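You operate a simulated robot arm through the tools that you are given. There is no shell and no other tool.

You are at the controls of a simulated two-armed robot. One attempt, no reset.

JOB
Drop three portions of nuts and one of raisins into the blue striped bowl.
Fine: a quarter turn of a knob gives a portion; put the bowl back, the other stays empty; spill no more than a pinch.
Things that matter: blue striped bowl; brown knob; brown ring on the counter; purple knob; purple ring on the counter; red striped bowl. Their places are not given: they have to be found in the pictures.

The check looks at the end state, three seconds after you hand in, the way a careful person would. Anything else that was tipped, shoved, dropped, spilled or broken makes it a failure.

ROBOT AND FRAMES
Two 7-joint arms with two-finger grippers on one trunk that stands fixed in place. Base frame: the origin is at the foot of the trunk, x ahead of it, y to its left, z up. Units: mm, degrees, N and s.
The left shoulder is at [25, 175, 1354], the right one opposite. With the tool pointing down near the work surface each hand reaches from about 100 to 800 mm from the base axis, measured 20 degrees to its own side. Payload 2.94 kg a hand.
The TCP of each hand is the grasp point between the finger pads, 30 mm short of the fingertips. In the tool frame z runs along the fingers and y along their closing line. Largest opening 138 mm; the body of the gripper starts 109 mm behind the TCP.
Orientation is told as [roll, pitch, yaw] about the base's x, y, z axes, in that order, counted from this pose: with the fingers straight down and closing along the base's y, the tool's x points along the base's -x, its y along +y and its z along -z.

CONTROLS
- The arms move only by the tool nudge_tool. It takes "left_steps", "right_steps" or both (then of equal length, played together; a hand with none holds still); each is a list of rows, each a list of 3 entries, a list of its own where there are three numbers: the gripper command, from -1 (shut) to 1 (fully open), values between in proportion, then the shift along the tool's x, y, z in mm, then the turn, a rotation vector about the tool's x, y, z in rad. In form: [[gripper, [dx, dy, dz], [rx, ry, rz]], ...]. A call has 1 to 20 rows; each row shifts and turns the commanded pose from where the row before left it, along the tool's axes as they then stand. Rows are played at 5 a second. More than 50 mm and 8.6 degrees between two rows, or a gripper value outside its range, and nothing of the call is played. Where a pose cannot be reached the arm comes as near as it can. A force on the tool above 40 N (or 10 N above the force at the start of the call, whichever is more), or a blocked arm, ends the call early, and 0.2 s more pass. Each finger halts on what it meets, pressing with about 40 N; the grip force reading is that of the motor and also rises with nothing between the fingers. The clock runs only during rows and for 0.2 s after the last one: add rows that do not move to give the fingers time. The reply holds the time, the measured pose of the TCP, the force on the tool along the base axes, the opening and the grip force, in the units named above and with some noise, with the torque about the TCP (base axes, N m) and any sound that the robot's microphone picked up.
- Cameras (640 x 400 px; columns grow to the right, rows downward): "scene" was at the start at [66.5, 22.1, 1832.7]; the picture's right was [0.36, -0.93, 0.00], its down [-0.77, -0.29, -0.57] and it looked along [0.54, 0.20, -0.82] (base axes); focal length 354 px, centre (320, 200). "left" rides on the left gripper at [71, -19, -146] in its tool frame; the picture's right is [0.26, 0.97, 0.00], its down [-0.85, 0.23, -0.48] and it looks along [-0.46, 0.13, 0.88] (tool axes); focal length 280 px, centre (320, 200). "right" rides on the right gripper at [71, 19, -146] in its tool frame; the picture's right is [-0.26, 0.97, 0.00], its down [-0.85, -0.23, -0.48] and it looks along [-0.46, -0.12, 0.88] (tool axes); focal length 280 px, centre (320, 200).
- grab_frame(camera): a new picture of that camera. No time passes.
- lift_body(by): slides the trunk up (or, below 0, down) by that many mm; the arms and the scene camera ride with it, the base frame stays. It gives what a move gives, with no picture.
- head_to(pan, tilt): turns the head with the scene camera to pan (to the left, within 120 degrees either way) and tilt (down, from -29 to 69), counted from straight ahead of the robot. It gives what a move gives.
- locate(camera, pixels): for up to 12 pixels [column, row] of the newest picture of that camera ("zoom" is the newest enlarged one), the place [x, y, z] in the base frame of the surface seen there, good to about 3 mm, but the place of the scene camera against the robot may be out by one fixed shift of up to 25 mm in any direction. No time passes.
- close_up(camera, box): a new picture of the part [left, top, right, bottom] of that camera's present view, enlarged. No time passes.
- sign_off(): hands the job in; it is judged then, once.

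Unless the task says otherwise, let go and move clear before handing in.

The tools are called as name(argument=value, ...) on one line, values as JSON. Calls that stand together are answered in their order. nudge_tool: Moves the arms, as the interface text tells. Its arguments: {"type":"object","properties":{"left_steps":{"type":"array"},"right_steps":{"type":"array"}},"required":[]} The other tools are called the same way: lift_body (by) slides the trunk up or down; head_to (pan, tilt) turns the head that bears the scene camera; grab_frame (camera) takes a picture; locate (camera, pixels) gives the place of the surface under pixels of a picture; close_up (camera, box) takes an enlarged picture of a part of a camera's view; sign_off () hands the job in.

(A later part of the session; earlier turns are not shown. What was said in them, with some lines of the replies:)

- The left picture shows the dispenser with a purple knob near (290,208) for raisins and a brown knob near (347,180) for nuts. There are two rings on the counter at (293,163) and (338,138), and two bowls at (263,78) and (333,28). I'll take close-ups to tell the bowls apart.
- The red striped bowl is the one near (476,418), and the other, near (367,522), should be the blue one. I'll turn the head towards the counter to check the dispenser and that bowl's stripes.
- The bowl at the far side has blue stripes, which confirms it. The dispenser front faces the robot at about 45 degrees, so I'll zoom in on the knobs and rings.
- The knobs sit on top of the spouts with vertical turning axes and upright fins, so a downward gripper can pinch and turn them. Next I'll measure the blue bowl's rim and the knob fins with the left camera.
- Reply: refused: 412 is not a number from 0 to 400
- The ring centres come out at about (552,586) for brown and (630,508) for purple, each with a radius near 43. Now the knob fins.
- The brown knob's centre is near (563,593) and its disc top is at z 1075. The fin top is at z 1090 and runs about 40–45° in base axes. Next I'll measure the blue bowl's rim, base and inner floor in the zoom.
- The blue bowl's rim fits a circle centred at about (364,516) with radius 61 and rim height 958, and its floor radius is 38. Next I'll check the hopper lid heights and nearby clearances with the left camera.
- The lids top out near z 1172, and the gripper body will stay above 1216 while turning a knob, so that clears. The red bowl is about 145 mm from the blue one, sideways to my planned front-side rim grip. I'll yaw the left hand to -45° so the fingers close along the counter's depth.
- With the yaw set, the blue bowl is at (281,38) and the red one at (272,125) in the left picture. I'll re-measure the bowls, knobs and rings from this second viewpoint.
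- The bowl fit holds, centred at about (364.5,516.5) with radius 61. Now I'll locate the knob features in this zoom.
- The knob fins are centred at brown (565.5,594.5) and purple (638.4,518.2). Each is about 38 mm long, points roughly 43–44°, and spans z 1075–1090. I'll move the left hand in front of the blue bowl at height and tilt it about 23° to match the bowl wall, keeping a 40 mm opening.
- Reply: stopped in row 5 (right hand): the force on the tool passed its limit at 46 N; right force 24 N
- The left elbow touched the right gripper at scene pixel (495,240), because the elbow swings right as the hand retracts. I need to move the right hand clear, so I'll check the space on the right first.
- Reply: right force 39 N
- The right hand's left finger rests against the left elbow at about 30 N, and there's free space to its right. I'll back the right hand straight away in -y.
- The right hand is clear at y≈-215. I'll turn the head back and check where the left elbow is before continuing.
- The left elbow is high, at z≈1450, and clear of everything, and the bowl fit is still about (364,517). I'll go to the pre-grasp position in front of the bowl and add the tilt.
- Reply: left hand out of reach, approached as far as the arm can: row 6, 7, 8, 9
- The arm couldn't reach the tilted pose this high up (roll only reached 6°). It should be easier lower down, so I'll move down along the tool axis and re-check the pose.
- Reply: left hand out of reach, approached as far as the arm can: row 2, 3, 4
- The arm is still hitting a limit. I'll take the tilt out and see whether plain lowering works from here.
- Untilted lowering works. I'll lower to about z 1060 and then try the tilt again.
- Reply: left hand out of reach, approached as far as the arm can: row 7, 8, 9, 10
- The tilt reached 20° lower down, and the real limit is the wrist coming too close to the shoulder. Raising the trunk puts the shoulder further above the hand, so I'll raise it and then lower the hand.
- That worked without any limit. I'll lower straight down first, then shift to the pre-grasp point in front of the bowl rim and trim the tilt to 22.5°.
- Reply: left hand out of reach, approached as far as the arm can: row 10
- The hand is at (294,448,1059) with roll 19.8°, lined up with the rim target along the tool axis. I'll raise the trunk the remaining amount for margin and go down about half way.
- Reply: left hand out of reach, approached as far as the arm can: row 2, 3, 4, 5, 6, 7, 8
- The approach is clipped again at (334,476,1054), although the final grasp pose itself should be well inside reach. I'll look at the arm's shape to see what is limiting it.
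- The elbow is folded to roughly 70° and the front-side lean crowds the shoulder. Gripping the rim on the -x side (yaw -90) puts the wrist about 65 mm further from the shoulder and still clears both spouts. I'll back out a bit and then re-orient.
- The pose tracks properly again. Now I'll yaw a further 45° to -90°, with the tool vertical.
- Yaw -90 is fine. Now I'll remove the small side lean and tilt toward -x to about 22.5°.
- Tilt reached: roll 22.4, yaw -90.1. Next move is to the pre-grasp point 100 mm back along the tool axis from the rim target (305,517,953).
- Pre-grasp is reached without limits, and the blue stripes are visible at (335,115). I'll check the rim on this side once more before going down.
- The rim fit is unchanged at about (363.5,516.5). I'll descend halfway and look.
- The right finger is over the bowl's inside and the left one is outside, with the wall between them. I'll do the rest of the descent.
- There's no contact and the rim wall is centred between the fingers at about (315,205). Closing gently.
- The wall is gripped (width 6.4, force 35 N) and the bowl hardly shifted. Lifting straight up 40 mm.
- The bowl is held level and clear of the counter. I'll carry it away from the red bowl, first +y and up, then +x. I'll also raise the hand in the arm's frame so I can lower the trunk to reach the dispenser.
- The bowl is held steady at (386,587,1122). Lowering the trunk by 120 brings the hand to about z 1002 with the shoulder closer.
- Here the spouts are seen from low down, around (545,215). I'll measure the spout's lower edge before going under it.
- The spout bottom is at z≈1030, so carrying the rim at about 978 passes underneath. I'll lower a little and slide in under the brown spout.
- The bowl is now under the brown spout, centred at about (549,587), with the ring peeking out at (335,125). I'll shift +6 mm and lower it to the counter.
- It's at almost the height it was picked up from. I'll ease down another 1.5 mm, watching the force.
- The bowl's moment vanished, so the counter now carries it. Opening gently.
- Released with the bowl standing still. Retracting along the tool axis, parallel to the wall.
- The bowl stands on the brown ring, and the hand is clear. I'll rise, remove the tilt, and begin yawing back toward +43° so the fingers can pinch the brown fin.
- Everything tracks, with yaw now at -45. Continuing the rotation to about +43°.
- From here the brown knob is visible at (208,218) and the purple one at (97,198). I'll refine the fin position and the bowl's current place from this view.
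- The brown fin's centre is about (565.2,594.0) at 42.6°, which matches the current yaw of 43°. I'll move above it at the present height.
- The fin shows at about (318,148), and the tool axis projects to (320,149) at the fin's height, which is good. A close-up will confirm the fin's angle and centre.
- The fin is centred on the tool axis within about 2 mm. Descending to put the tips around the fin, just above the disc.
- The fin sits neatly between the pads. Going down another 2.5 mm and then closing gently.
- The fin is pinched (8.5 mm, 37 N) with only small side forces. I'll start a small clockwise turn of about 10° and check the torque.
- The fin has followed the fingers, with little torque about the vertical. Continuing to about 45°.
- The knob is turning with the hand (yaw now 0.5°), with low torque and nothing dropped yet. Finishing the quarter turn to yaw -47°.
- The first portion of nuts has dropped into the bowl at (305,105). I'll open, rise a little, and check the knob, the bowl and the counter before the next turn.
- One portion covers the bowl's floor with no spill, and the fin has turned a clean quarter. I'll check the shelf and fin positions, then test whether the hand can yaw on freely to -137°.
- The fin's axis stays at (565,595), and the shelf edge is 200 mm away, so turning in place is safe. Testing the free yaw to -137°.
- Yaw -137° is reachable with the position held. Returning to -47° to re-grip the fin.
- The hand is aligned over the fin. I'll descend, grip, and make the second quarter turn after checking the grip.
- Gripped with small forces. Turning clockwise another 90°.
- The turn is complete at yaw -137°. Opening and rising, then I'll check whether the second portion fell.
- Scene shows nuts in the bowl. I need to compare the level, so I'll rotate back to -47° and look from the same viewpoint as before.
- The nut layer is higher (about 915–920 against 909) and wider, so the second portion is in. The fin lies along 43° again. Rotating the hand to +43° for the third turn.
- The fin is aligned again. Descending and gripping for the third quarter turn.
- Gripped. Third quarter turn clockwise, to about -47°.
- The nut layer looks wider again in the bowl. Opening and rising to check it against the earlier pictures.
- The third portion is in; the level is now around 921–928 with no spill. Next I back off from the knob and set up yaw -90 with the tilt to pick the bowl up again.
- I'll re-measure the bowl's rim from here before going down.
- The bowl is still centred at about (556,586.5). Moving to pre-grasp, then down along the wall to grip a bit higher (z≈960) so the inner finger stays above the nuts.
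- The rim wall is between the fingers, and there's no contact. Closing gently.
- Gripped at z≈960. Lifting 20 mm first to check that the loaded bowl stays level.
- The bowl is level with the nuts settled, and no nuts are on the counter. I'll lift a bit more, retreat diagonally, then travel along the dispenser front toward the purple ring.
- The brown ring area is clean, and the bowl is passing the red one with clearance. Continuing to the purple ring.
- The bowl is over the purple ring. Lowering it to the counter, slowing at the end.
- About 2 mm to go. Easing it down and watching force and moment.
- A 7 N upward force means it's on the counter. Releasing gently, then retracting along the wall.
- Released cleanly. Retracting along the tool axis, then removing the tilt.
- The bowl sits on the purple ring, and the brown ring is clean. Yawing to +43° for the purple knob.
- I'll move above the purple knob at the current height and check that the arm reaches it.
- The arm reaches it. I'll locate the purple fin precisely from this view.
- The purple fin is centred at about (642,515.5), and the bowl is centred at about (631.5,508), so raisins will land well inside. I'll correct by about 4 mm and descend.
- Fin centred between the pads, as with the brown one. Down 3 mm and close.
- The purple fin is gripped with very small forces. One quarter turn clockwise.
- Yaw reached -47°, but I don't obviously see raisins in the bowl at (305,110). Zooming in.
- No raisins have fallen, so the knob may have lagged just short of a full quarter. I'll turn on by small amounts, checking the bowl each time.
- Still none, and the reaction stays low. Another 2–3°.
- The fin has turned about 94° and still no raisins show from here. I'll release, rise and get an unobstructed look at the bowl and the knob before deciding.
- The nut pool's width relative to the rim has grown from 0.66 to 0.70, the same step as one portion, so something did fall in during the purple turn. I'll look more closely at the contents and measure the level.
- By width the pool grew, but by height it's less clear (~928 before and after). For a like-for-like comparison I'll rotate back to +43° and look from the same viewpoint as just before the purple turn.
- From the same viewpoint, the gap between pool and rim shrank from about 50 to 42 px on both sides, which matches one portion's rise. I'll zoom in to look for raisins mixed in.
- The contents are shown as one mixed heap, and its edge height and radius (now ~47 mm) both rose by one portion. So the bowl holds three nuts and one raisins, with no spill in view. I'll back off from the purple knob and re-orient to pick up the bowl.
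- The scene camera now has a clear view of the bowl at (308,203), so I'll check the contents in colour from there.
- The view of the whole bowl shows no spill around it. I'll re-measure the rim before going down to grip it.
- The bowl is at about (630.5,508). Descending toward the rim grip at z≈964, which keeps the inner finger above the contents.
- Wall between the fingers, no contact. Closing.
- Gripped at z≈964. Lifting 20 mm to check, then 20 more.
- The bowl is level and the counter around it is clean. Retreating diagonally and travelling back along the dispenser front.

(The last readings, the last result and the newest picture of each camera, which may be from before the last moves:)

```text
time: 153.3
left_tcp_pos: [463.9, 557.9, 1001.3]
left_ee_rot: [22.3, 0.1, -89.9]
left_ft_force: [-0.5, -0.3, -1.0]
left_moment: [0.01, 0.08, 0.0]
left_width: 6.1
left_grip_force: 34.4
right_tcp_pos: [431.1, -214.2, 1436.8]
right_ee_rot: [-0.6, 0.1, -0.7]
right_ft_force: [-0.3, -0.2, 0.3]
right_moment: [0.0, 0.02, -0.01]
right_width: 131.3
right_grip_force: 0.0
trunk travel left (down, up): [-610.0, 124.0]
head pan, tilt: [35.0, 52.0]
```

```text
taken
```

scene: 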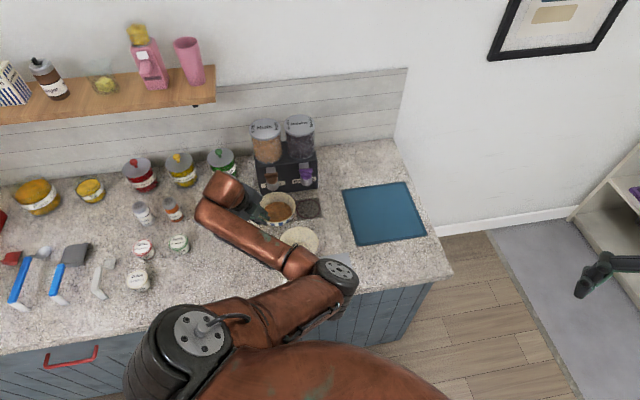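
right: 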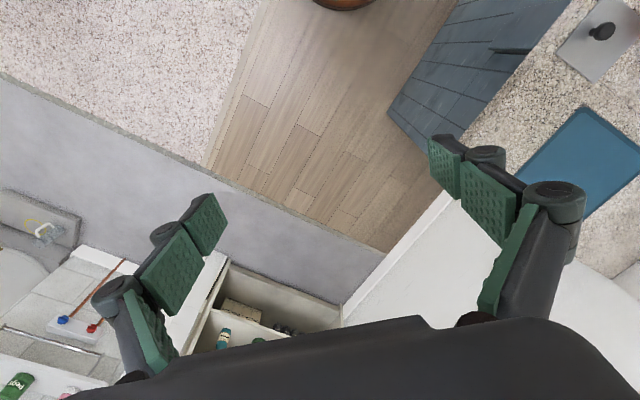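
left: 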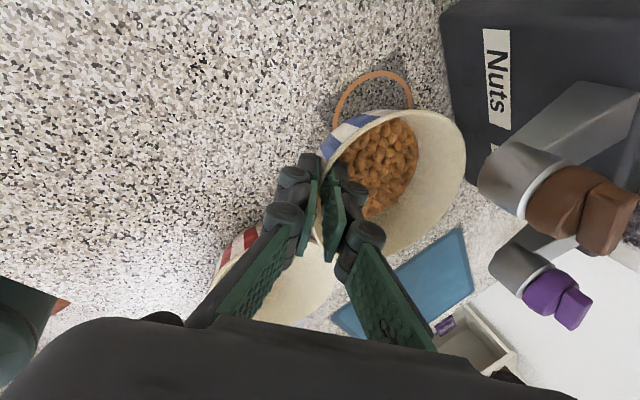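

Steady. Next toward (386,587), the point where I changed the trunk height on the way out.

nudge_tool(left_steps=[[-1, [2.5, -6, -2.5], [0, 0, 0]], [-1, [4.6, -11.5, -4.7], [0, 0, 0]], [-1, [4.6, -11.5, -4.7], [0, 0, 0]], [-1, [4.6, -11.5, -4.7], [0, 0, 0]], [-1, [4.6, -11.5, -4.7], [0, 0, 0]], [-1, [4.6, -11.5, -4.7], [0, 0, 0]], [-1, [3.5, -8.6, -3.7], [0, 0, 0]], [-1, [0, 0, 0], [0, 0, 0]]])

lift_body(by=118)

grab_frame(camera="left")

grab_frame(camera="scene")

```text
time: 155.1
left_tcp_pos: [386.9, 587.1, 999.3]
left_ee_rot: [22.2, 0.1, -90.0]
left_ft_force: [0.4, -0.2, -1.2]
left_moment: [0.0, 0.09, -0.02]
left_width: 6.0
left_grip_force: 33.5
right_tcp_pos: [431.9, -214.4, 1435.5]
right_ee_rot: [-0.7, -0.1, -0.7]
right_ft_force: [0.1, -0.4, -0.2]
right_moment: [0.02, -0.03, 0.03]
right_width: 131.1
right_grip_force: 0.1
trunk travel left (down, up): [-610.0, 124.0]
head pan, tilt: [35.0, 52.0]
```

```text
time: 156.5
left_tcp_pos: [386.4, 587.3, 1117.7]
left_ee_rot: [22.4, 0.0, -90.0]
left_ft_force: [0.1, -0.5, -1.6]
left_moment: [0.02, 0.05, -0.04]
left_width: 6.0
left_grip_force: 33.7
right_tcp_pos: [431.2, -213.1, 1552.3]
right_ee_rot: [-0.6, 0.1, -0.7]
right_ft_force: [-0.4, -0.6, 0.6]
right_moment: [0.0, 0.05, -0.01]
right_width: 131.0
right_grip_force: 0.0
trunk travel left (down, up): [-728.0, 6.0]
head pan, tilt: [35.0, 52.0]
```

```text
taken
```

left: 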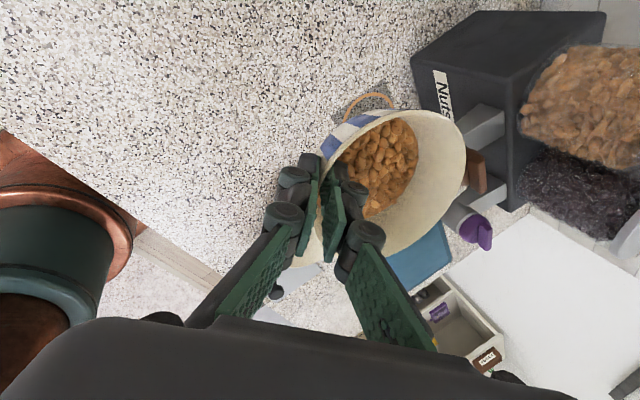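

```text
taken
```

scene: 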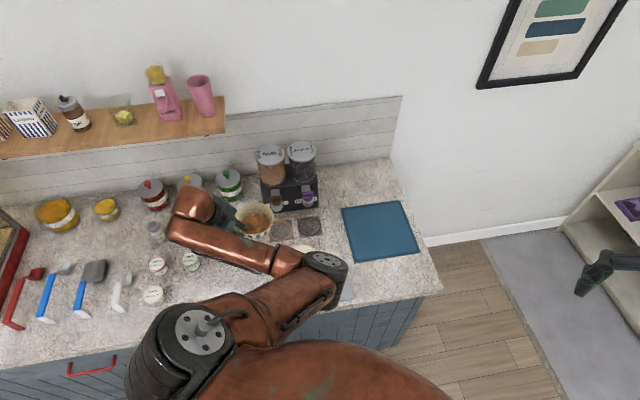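

Trunk is up at the pick-up height, and the contents are steady. Now retracing the outbound path: down, then -x, then -y toward the original spot.

nudge_tool(left_steps=[[-1, [0, -4, 9.7], [0, 0, 0]], [-1, [0, -6.5, 15.6], [0, 0, 0]], [-1, [0, -6.5, 15.6], [0, 0, 0]], [-1, [0, -6.5, 15.6], [0, 0, 0]], [-1, [0, -6.2, 15.4], [0, 0, 0]], [-1, [0, -8, -3.3], [0, 0, 0]], [-1, [0, -14.5, -6], [0, 0, 0]], [-1, [0, -14.5, -6], [0, 0, 0]], [-1, [0, -14.5, -6], [0, 0, 0]], [-1, [0, -14.5, -6], [0, 0, 0]], [-1, [0, -12.6, -5.1], [0, 0, 0]], [-1, [0, 0, 0], [0, 0, 0]]])

grab_frame(camera="left")

grab_frame(camera="scene")

```text
time: 159.1
left_tcp_pos: [301.0, 587.7, 1040.5]
left_ee_rot: [22.4, 0.1, -90.0]
left_ft_force: [-0.3, -0.3, -1.3]
left_moment: [0.0, 0.07, -0.01]
left_width: 6.1
left_grip_force: 34.2
right_tcp_pos: [431.5, -214.7, 1553.1]
right_ee_rot: [-0.6, 0.0, -0.6]
right_ft_force: [1.1, 0.0, -0.7]
right_moment: [0.0, -0.02, -0.02]
right_width: 130.9
right_grip_force: 0.0
trunk travel left (down, up): [-728.0, 6.0]
head pan, tilt: [35.0, 52.0]
```

```text
taken
```

left: 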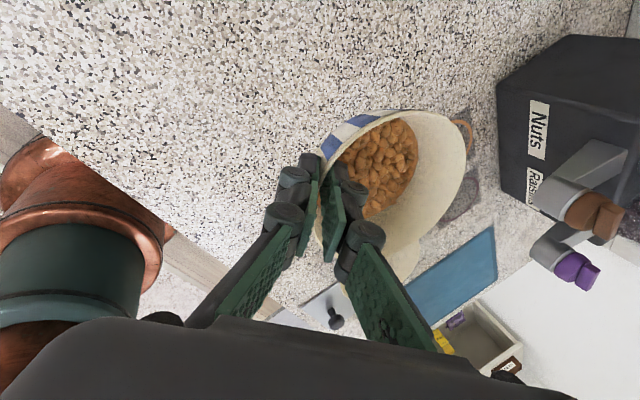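

```text
taken
```

scene: 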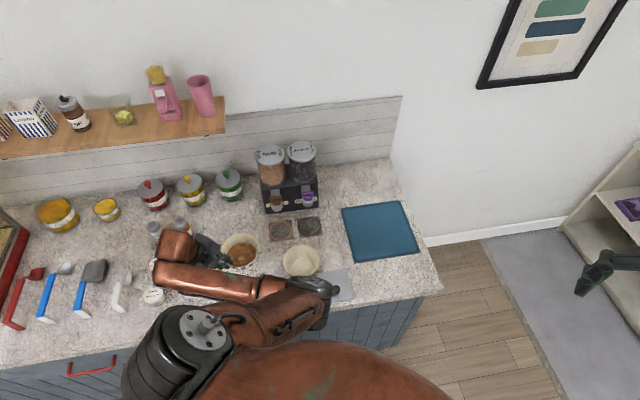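

Now -y to the original place with a gradual descent.

nudge_tool(left_steps=[[-1, [-6, -1.4, 3.5], [0, 0, 0]], [-1, [-11, -2.7, 6.5], [0, 0, 0]], [-1, [-11, -2.7, 6.5], [0, 0, 0]], [-1, [-11, -2.7, 6.5], [0, 0, 0]], [-1, [-11, -2.7, 6.5], [0, 0, 0]], [-1, [-11, -2.7, 6.5], [0, 0, 0]], [-1, [-9.7, -2, 5], [0, 0, 0]], [-1, [0, 0, 0], [0, 0, 0]]])

grab_frame(camera="left")

grab_frame(camera="scene")

```text
time: 160.9
left_tcp_pos: [301.2, 517.1, 996.4]
left_ee_rot: [22.5, 0.1, -90.0]
left_ft_force: [0.1, 0.1, -0.5]
left_moment: [0.01, 0.04, 0.02]
left_width: 6.1
left_grip_force: 33.7
right_tcp_pos: [432.5, -214.2, 1553.9]
right_ee_rot: [-0.6, 0.0, -0.6]
right_ft_force: [0.0, 0.1, 0.8]
right_moment: [0.01, -0.01, 0.0]
right_width: 131.2
right_grip_force: 0.1
trunk travel left (down, up): [-728.0, 6.0]
head pan, tilt: [35.0, 52.0]
```

```text
taken
```

left: 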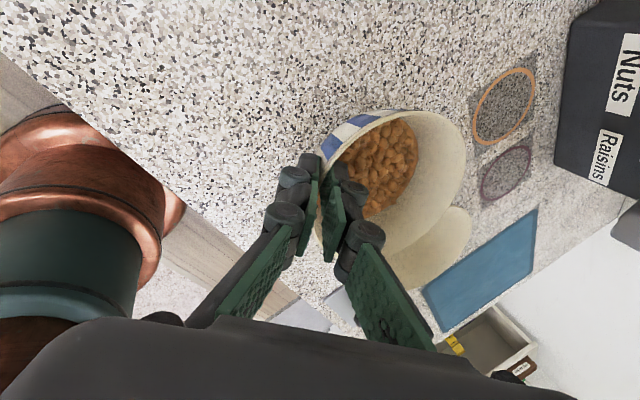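

```text
taken
```

scene: 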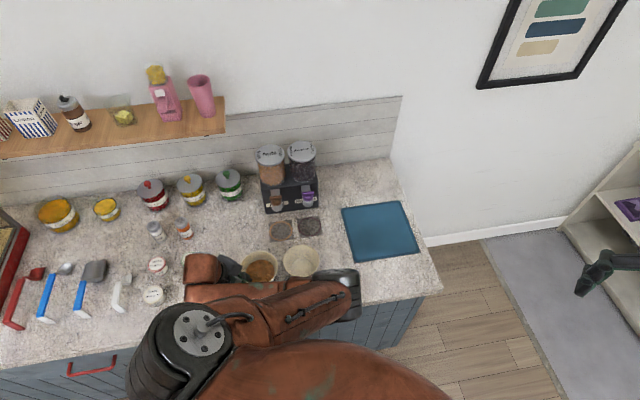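

Right above the original spot. Lowering to about 2 mm above contact height.

nudge_tool(left_steps=[[-1, [0, -1.9, 4.6], [0, 0, 0]], [-1, [0, -2.7, 6.5], [0, 0, 0]], [-1, [0, -2.7, 6.5], [0, 0, 0]], [-1, [0, -2.3, 5.5], [0, 0, 0]], [-1, [0, -1.5, 3.7], [0, 0, 0]], [-1, [0, -0.4, 0.9], [0, 0, 0]], [-1, [0, 0, 0], [0, 0, 0]]])

grab_frame(camera="left")

```text
time: 162.5
left_tcp_pos: [301.5, 516.1, 966.3]
left_ee_rot: [22.4, 0.1, -90.1]
left_ft_force: [-0.1, 0.7, -1.0]
left_moment: [0.02, 0.08, -0.01]
left_width: 5.9
left_grip_force: 33.7
right_tcp_pos: [433.8, -213.0, 1553.7]
right_ee_rot: [-0.6, 0.0, -0.7]
right_ft_force: [-0.1, -0.6, 0.0]
right_moment: [-0.03, -0.04, 0.05]
right_width: 131.1
right_grip_force: 0.0
trunk travel left (down, up): [-728.0, 6.0]
head pan, tilt: [35.0, 52.0]
```

```text
taken
```

left: 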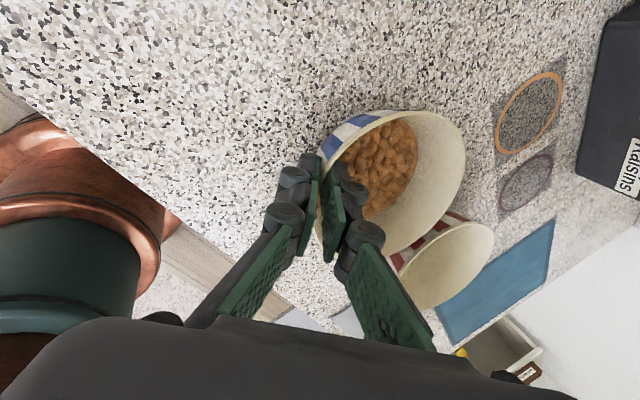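

Still hanging free (moment 0.08). Easing down in sub-millimetre steps until the counter takes the weight.

nudge_tool(left_steps=[[-1, [0, -0.25, 0.65], [0, 0, 0]], [-1, [0, -0.25, 0.65], [0, 0, 0]], [-1, [0, -0.2, 0.5], [0, 0, 0]], [-1, [0, 0, 0], [0, 0, 0]], [-1, [0, 0, 0], [0, 0, 0]]])

```text
time: 163.7
left_tcp_pos: [298.9, 516.5, 964.8]
left_ee_rot: [22.4, 0.0, -89.9]
left_ft_force: [0.2, 1.0, 4.4]
left_moment: [-0.14, -0.16, 0.04]
left_width: 6.0
left_grip_force: 33.1
right_tcp_pos: [431.8, -214.3, 1553.5]
right_ee_rot: [-0.6, 0.1, -0.7]
right_ft_force: [0.5, -0.1, -1.2]
right_moment: [0.01, 0.01, -0.01]
right_width: 131.0
right_grip_force: 0.1
trunk travel left (down, up): [-728.0, 6.0]
head pan, tilt: [35.0, 52.0]
```

Contact at 4.4 N, so the bowl rests on the counter. Releasing gently.

nudge_tool(left_steps=[[-0.9, [0, 0, 0], [0, 0, 0]], [-0.8, [0, 0, 0], [0, 0, 0]], [-0.7, [0, 0, 0], [0, 0, 0]], [-0.6, [0, 0, 0], [0, 0, 0]], [-0.55, [0, 0, 0], [0, 0, 0]], [-0.55, [0, 0, 0], [0, 0, 0]]])

grab_frame(camera="left")

```text
time: 165.1
left_tcp_pos: [299.6, 515.7, 964.2]
left_ee_rot: [22.5, 0.1, -90.0]
left_ft_force: [-0.1, -0.9, 0.7]
left_moment: [0.02, 0.01, -0.02]
left_width: 30.9
left_grip_force: 0.1
right_tcp_pos: [431.8, -213.1, 1554.3]
right_ee_rot: [-0.6, 0.1, -0.7]
right_ft_force: [0.0, 1.2, 0.7]
right_moment: [0.04, 0.07, -0.01]
right_width: 131.0
right_grip_force: 0.1
trunk travel left (down, up): [-728.0, 6.0]
head pan, tilt: [35.0, 52.0]
```

```text
taken
```

left: 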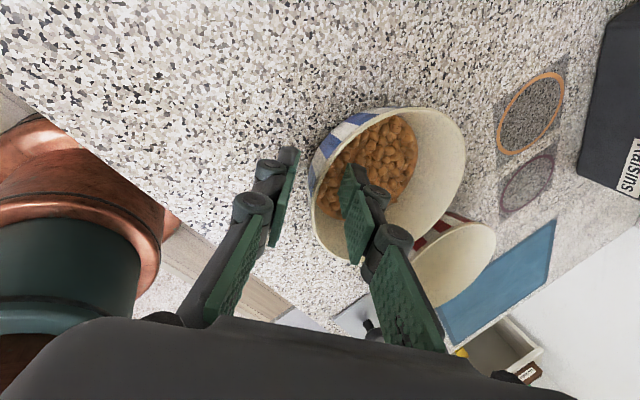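

Released. Retracting along the tool axis out of the bowl.

nudge_tool(left_steps=[[-0.55, [0, 0, -8], [0, 0, 0]], [-0.55, [0, 0, -10], [0, 0, 0]], [-0.55, [0, 0, -12], [0, 0, 0]], [-0.55, [0, 0, -14], [0, 0, 0]], [-0.55, [0, 0, -14], [0, 0, 0]], [-0.55, [0, 0, -14], [0, 0, 0]], [-0.55, [0, 0, -12], [0, 0, 0]], [-0.55, [0, 0, 0], [0, 0, 0]]])

grab_frame(camera="left")

close_up(camera="left", box=[290, 70, 450, 220])

```text
time: 166.9
left_tcp_pos: [268.8, 517.1, 1042.8]
left_ee_rot: [22.3, 0.1, -90.0]
left_ft_force: [-1.0, -0.1, -0.1]
left_moment: [-0.02, -0.01, 0.01]
left_width: 31.2
left_grip_force: 0.1
right_tcp_pos: [431.6, -213.8, 1552.3]
right_ee_rot: [-0.6, 0.0, -0.7]
right_ft_force: [0.1, 0.0, 0.3]
right_moment: [-0.01, -0.03, 0.02]
right_width: 131.5
right_grip_force: 0.1
trunk travel left (down, up): [-728.0, 6.0]
head pan, tilt: [35.0, 52.0]
```

```text
taken
```

left: 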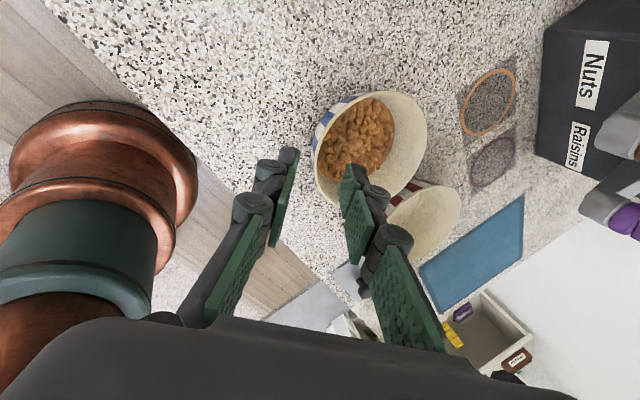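

```text
2.67 times, centred on (370, 145) of left
```

zoom: 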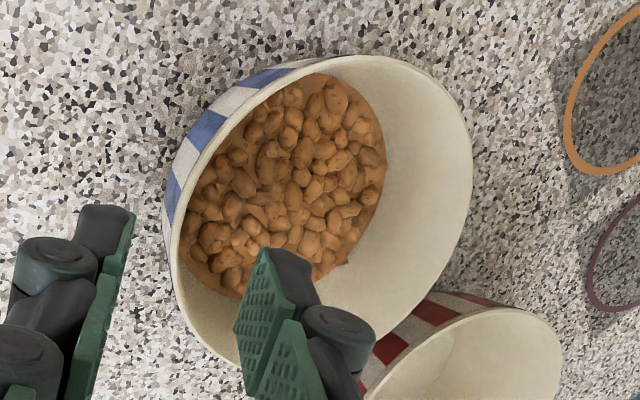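

The bowl is standing back at its place with its contents. I'll fit the rim to check it against the original (364,517).

locate(camera="left", pixels=[[314, 155], [322, 130], [340, 105], [375, 92], [405, 100], [426, 130], [425, 155], [395, 195], [322, 185], [355, 140]])

locate(camera="zoom", pixels=[[172, 220], [200, 155], [260, 95], [340, 60], [420, 80], [465, 140], [470, 200], [400, 320], [190, 310], [225, 350]])

```text
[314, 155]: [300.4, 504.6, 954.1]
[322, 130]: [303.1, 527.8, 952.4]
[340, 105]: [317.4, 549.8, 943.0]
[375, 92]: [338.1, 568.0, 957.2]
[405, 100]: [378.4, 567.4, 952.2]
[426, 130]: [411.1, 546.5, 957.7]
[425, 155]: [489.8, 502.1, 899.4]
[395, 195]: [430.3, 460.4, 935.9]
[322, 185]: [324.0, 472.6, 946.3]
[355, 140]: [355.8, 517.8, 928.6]
```

```text
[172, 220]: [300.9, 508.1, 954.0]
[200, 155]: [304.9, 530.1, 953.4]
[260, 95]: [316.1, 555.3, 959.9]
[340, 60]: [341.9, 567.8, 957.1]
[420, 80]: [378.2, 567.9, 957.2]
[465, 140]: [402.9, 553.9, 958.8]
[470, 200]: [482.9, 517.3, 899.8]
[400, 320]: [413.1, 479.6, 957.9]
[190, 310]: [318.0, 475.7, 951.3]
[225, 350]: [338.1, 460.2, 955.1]
```

The bowl's centre is now about (360.5,512.5), within about 6 mm of where it started. I'll move the hand up and clear, remove the tilt, and check everything.

nudge_tool(left_steps=[[-0.55, [4, 19.8, -5.4], [0, 0, 0]], [-0.55, [4, 19.8, -5.4], [0, 0, 0]], [-0.55, [4, 19.8, -5.4], [0, 0, 0]], [-0.55, [4, 19.8, -5.4], [0, 0, 0]], [-0.55, [0, 0, 0], [0.0978, 0, 0]], [-0.55, [0, 0, 0], [0.0978, 0, 0]], [-0.55, [0, 0, 0], [0.0978, 0, 0]], [-0.55, [0, 0, 0], [0.0978, 0, 0]], [-0.55, [5, 8, -20], [0, 0, 0]], [-0.55, [5, 8, -20], [0, 0, 0]], [-0.55, [5, 8, -20], [0, 0, 0]], [-0.55, [5, 8, -20], [0, 0, 0]], [-0.55, [5, 8, -20], [0, 0, 0]], [-0.55, [0, 0, 0], [0, 0, 0]]])

grab_frame(camera="left")

grab_frame(camera="scene")

```text
time: 169.9
left_tcp_pos: [373.6, 557.6, 1194.4]
left_ee_rot: [0.0, 0.0, -90.0]
left_ft_force: [0.3, 0.7, 0.0]
left_moment: [0.03, 0.0, 0.01]
left_width: 30.9
left_grip_force: 0.0
right_tcp_pos: [431.7, -214.1, 1553.9]
right_ee_rot: [-0.6, 0.0, -0.8]
right_ft_force: [-0.1, -0.9, -0.7]
right_moment: [0.0, 0.03, -0.02]
right_width: 131.3
right_grip_force: 0.1
trunk travel left (down, up): [-728.0, 6.0]
head pan, tilt: [35.0, 52.0]
```

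```text
taken
```

left: 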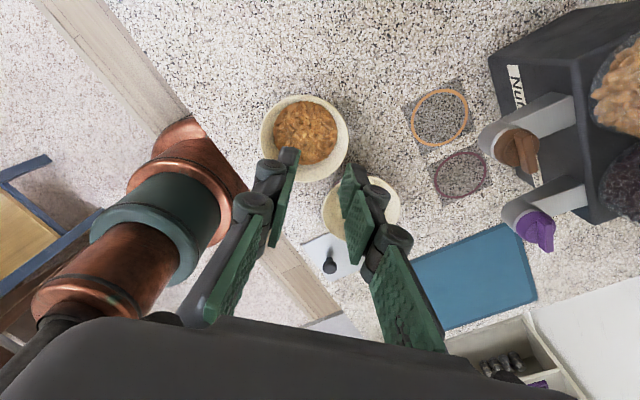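

```text
taken
```

scene: 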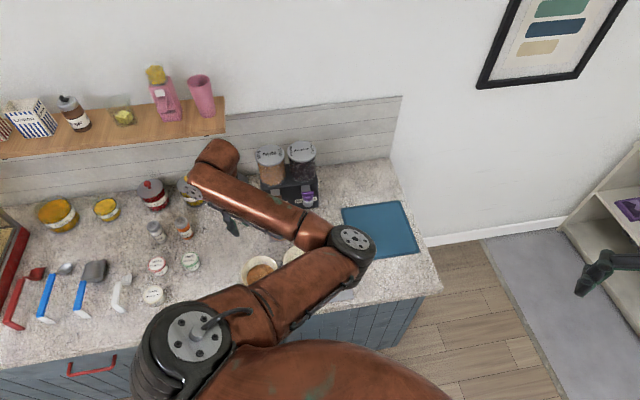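

The hand is clear. I'll look closely at the bowl contents, the red bowl and the counter around the rings for any spill.

close_up(camera="left", box=[250, 85, 360, 190])

close_up(camera="left", box=[380, 60, 600, 230])

close_up(camera="left", box=[300, 160, 420, 280])

close_up(camera="scene", box=[200, 130, 440, 300])

```text
3.81 times, centred on (305, 138) of left
```

zoom: 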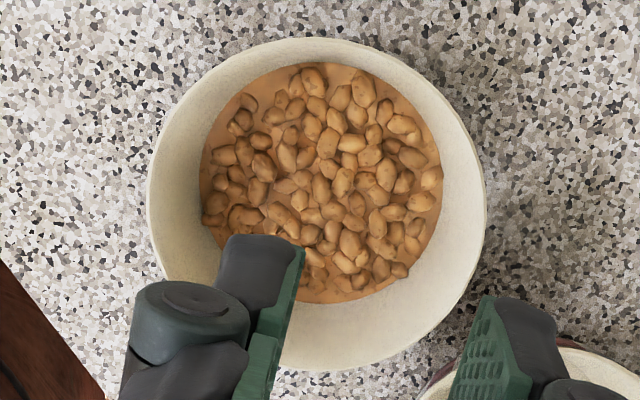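

```text
2.35 times, centred on (490, 145) of left
```

zoom: 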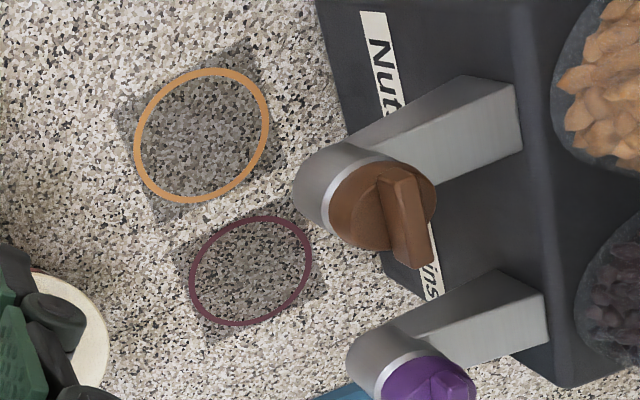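

```text
3.33 times, centred on (360, 220) of left
```

zoom: 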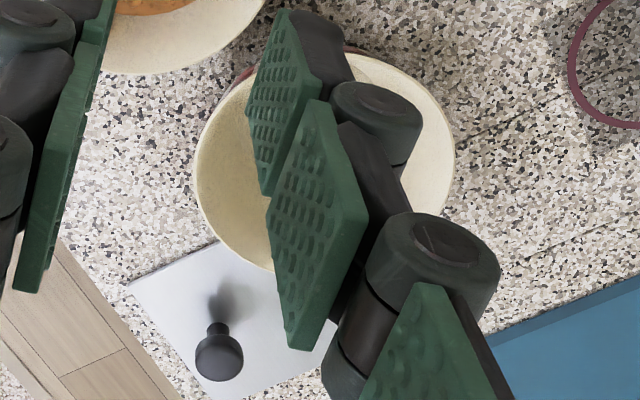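

```text
2.35 times, centred on (320, 215) of scene
```

zoom: 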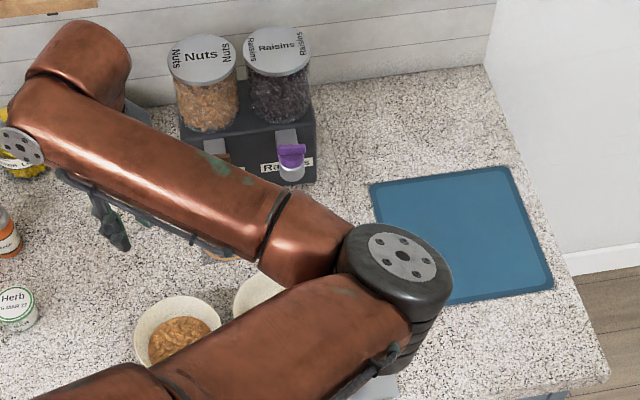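

There's no spill on the counter or rings, and the blue bowl's fill level matches four portions. I'll move the hand further off and confirm that the red bowl is unmoved and empty.

nudge_tool(left_steps=[[-0.3, [15, 5, -15], [0, 0, 0]], [0, [15, 5, -15], [0, 0, 0]], [0, [15, 5, -15], [0, 0, 0]], [0, [15, 5, -15], [0, 0, 0]], [0, [0, 0, 0], [0, 0, -0.12]], [0, [0, 0, 0], [0, 0, -0.12]], [0, [0, 0, 0], [0, 0, -0.12]], [0, [0, 0, 0], [0, 0, -0.12]], [0, [0, 0, 0], [0, 0, 0]]])

grab_frame(camera="left")

grab_frame(camera="scene")

```text
time: 171.9
left_tcp_pos: [393.0, 615.7, 1253.2]
left_ee_rot: [-0.1, 0.1, -62.4]
left_ft_force: [0.3, -0.5, 0.7]
left_moment: [-0.02, 0.01, 0.01]
left_width: 68.9
left_grip_force: 0.1
right_tcp_pos: [433.3, -213.6, 1552.7]
right_ee_rot: [-0.6, 0.0, -0.7]
right_ft_force: [-0.3, -0.7, -0.1]
right_moment: [0.01, 0.01, 0.03]
right_width: 130.9
right_grip_force: 0.1
trunk travel left (down, up): [-728.0, 6.0]
head pan, tilt: [35.0, 52.0]
```

```text
taken
```

left: 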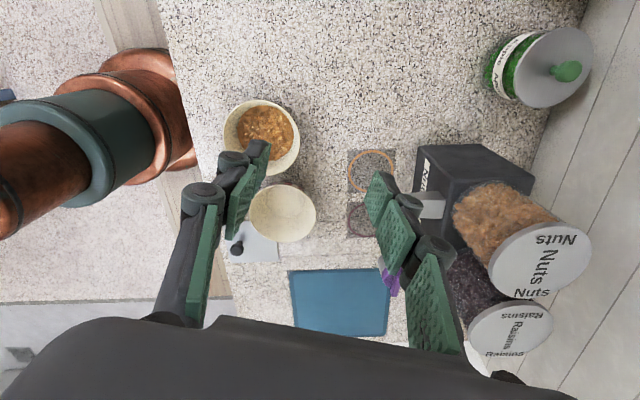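

```text
taken
```

scene: 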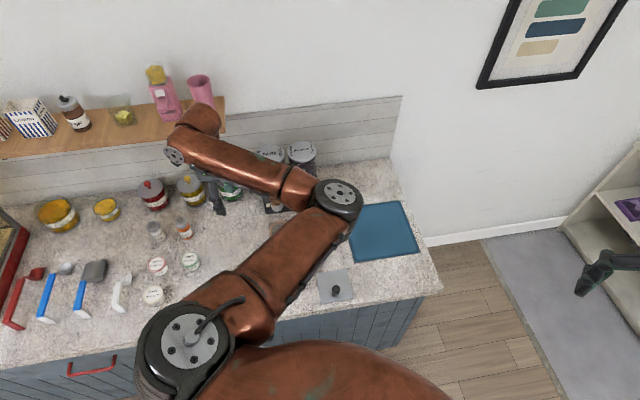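

close_up(camera="left", box=[215, 90, 335, 250])

locate(camera="left", pixels=[[316, 210], [300, 237], [275, 242], [312, 195], [285, 185], [300, 140], [265, 100], [224, 130], [285, 170], [290, 115]])

```text
2.50 times, centred on (275, 170) of left
```

zoom: 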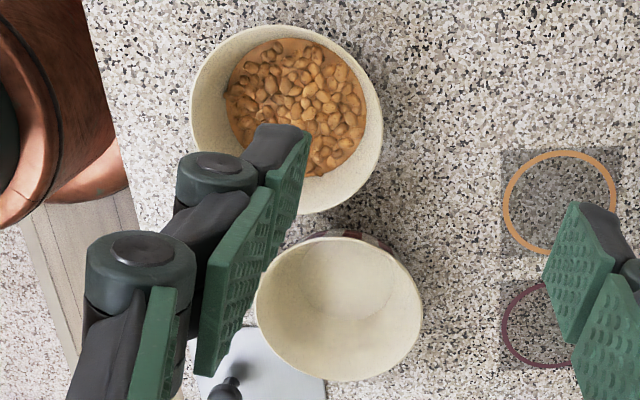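

```text
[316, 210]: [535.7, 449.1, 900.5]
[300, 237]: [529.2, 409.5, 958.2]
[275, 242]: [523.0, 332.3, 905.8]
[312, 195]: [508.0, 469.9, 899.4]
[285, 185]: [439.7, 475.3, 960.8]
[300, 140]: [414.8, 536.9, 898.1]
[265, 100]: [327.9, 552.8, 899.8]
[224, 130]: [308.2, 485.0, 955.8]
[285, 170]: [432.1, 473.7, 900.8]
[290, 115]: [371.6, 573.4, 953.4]
```

The red bowl is empty and where it was. The blue bowl is back within a few mm, holding three turns' worth of nuts and one of raisins. The counter is clean and both hands are clear, so I'm handing in.

sign_off()

```text
The job is handed in.
```

I put three portions of nuts and one of raisins into the blue striped bowl, returned it to its place, and handed the job in. I couldn't pick out the raisins by eye.

- **Nuts:** I gave the brown knob three clockwise quarter turns, and the level in the bowl rose after each one.
- **Raisins:** I turned the purple knob once, about 94°, slightly past a quarter. The heap in the bowl still looks like all nuts, so I'm counting the portion from the rise in level. It grew by the same step as each nut portion, and only after that turn.
- **Blue bowl:** it is back about 5 mm from where it started, standing level.
- **Red bowl:** it is empty and was not moved.
- **Spills:** I saw none on the counter or on the two rings.

Early on, the left elbow pressed against the right gripper at about 46 N and the move stopped. I moved the right hand out of the way; nothing else was touched, and I saw no damage.

Both hands were clear when I handed in. The knobs are still where the last turns left them.
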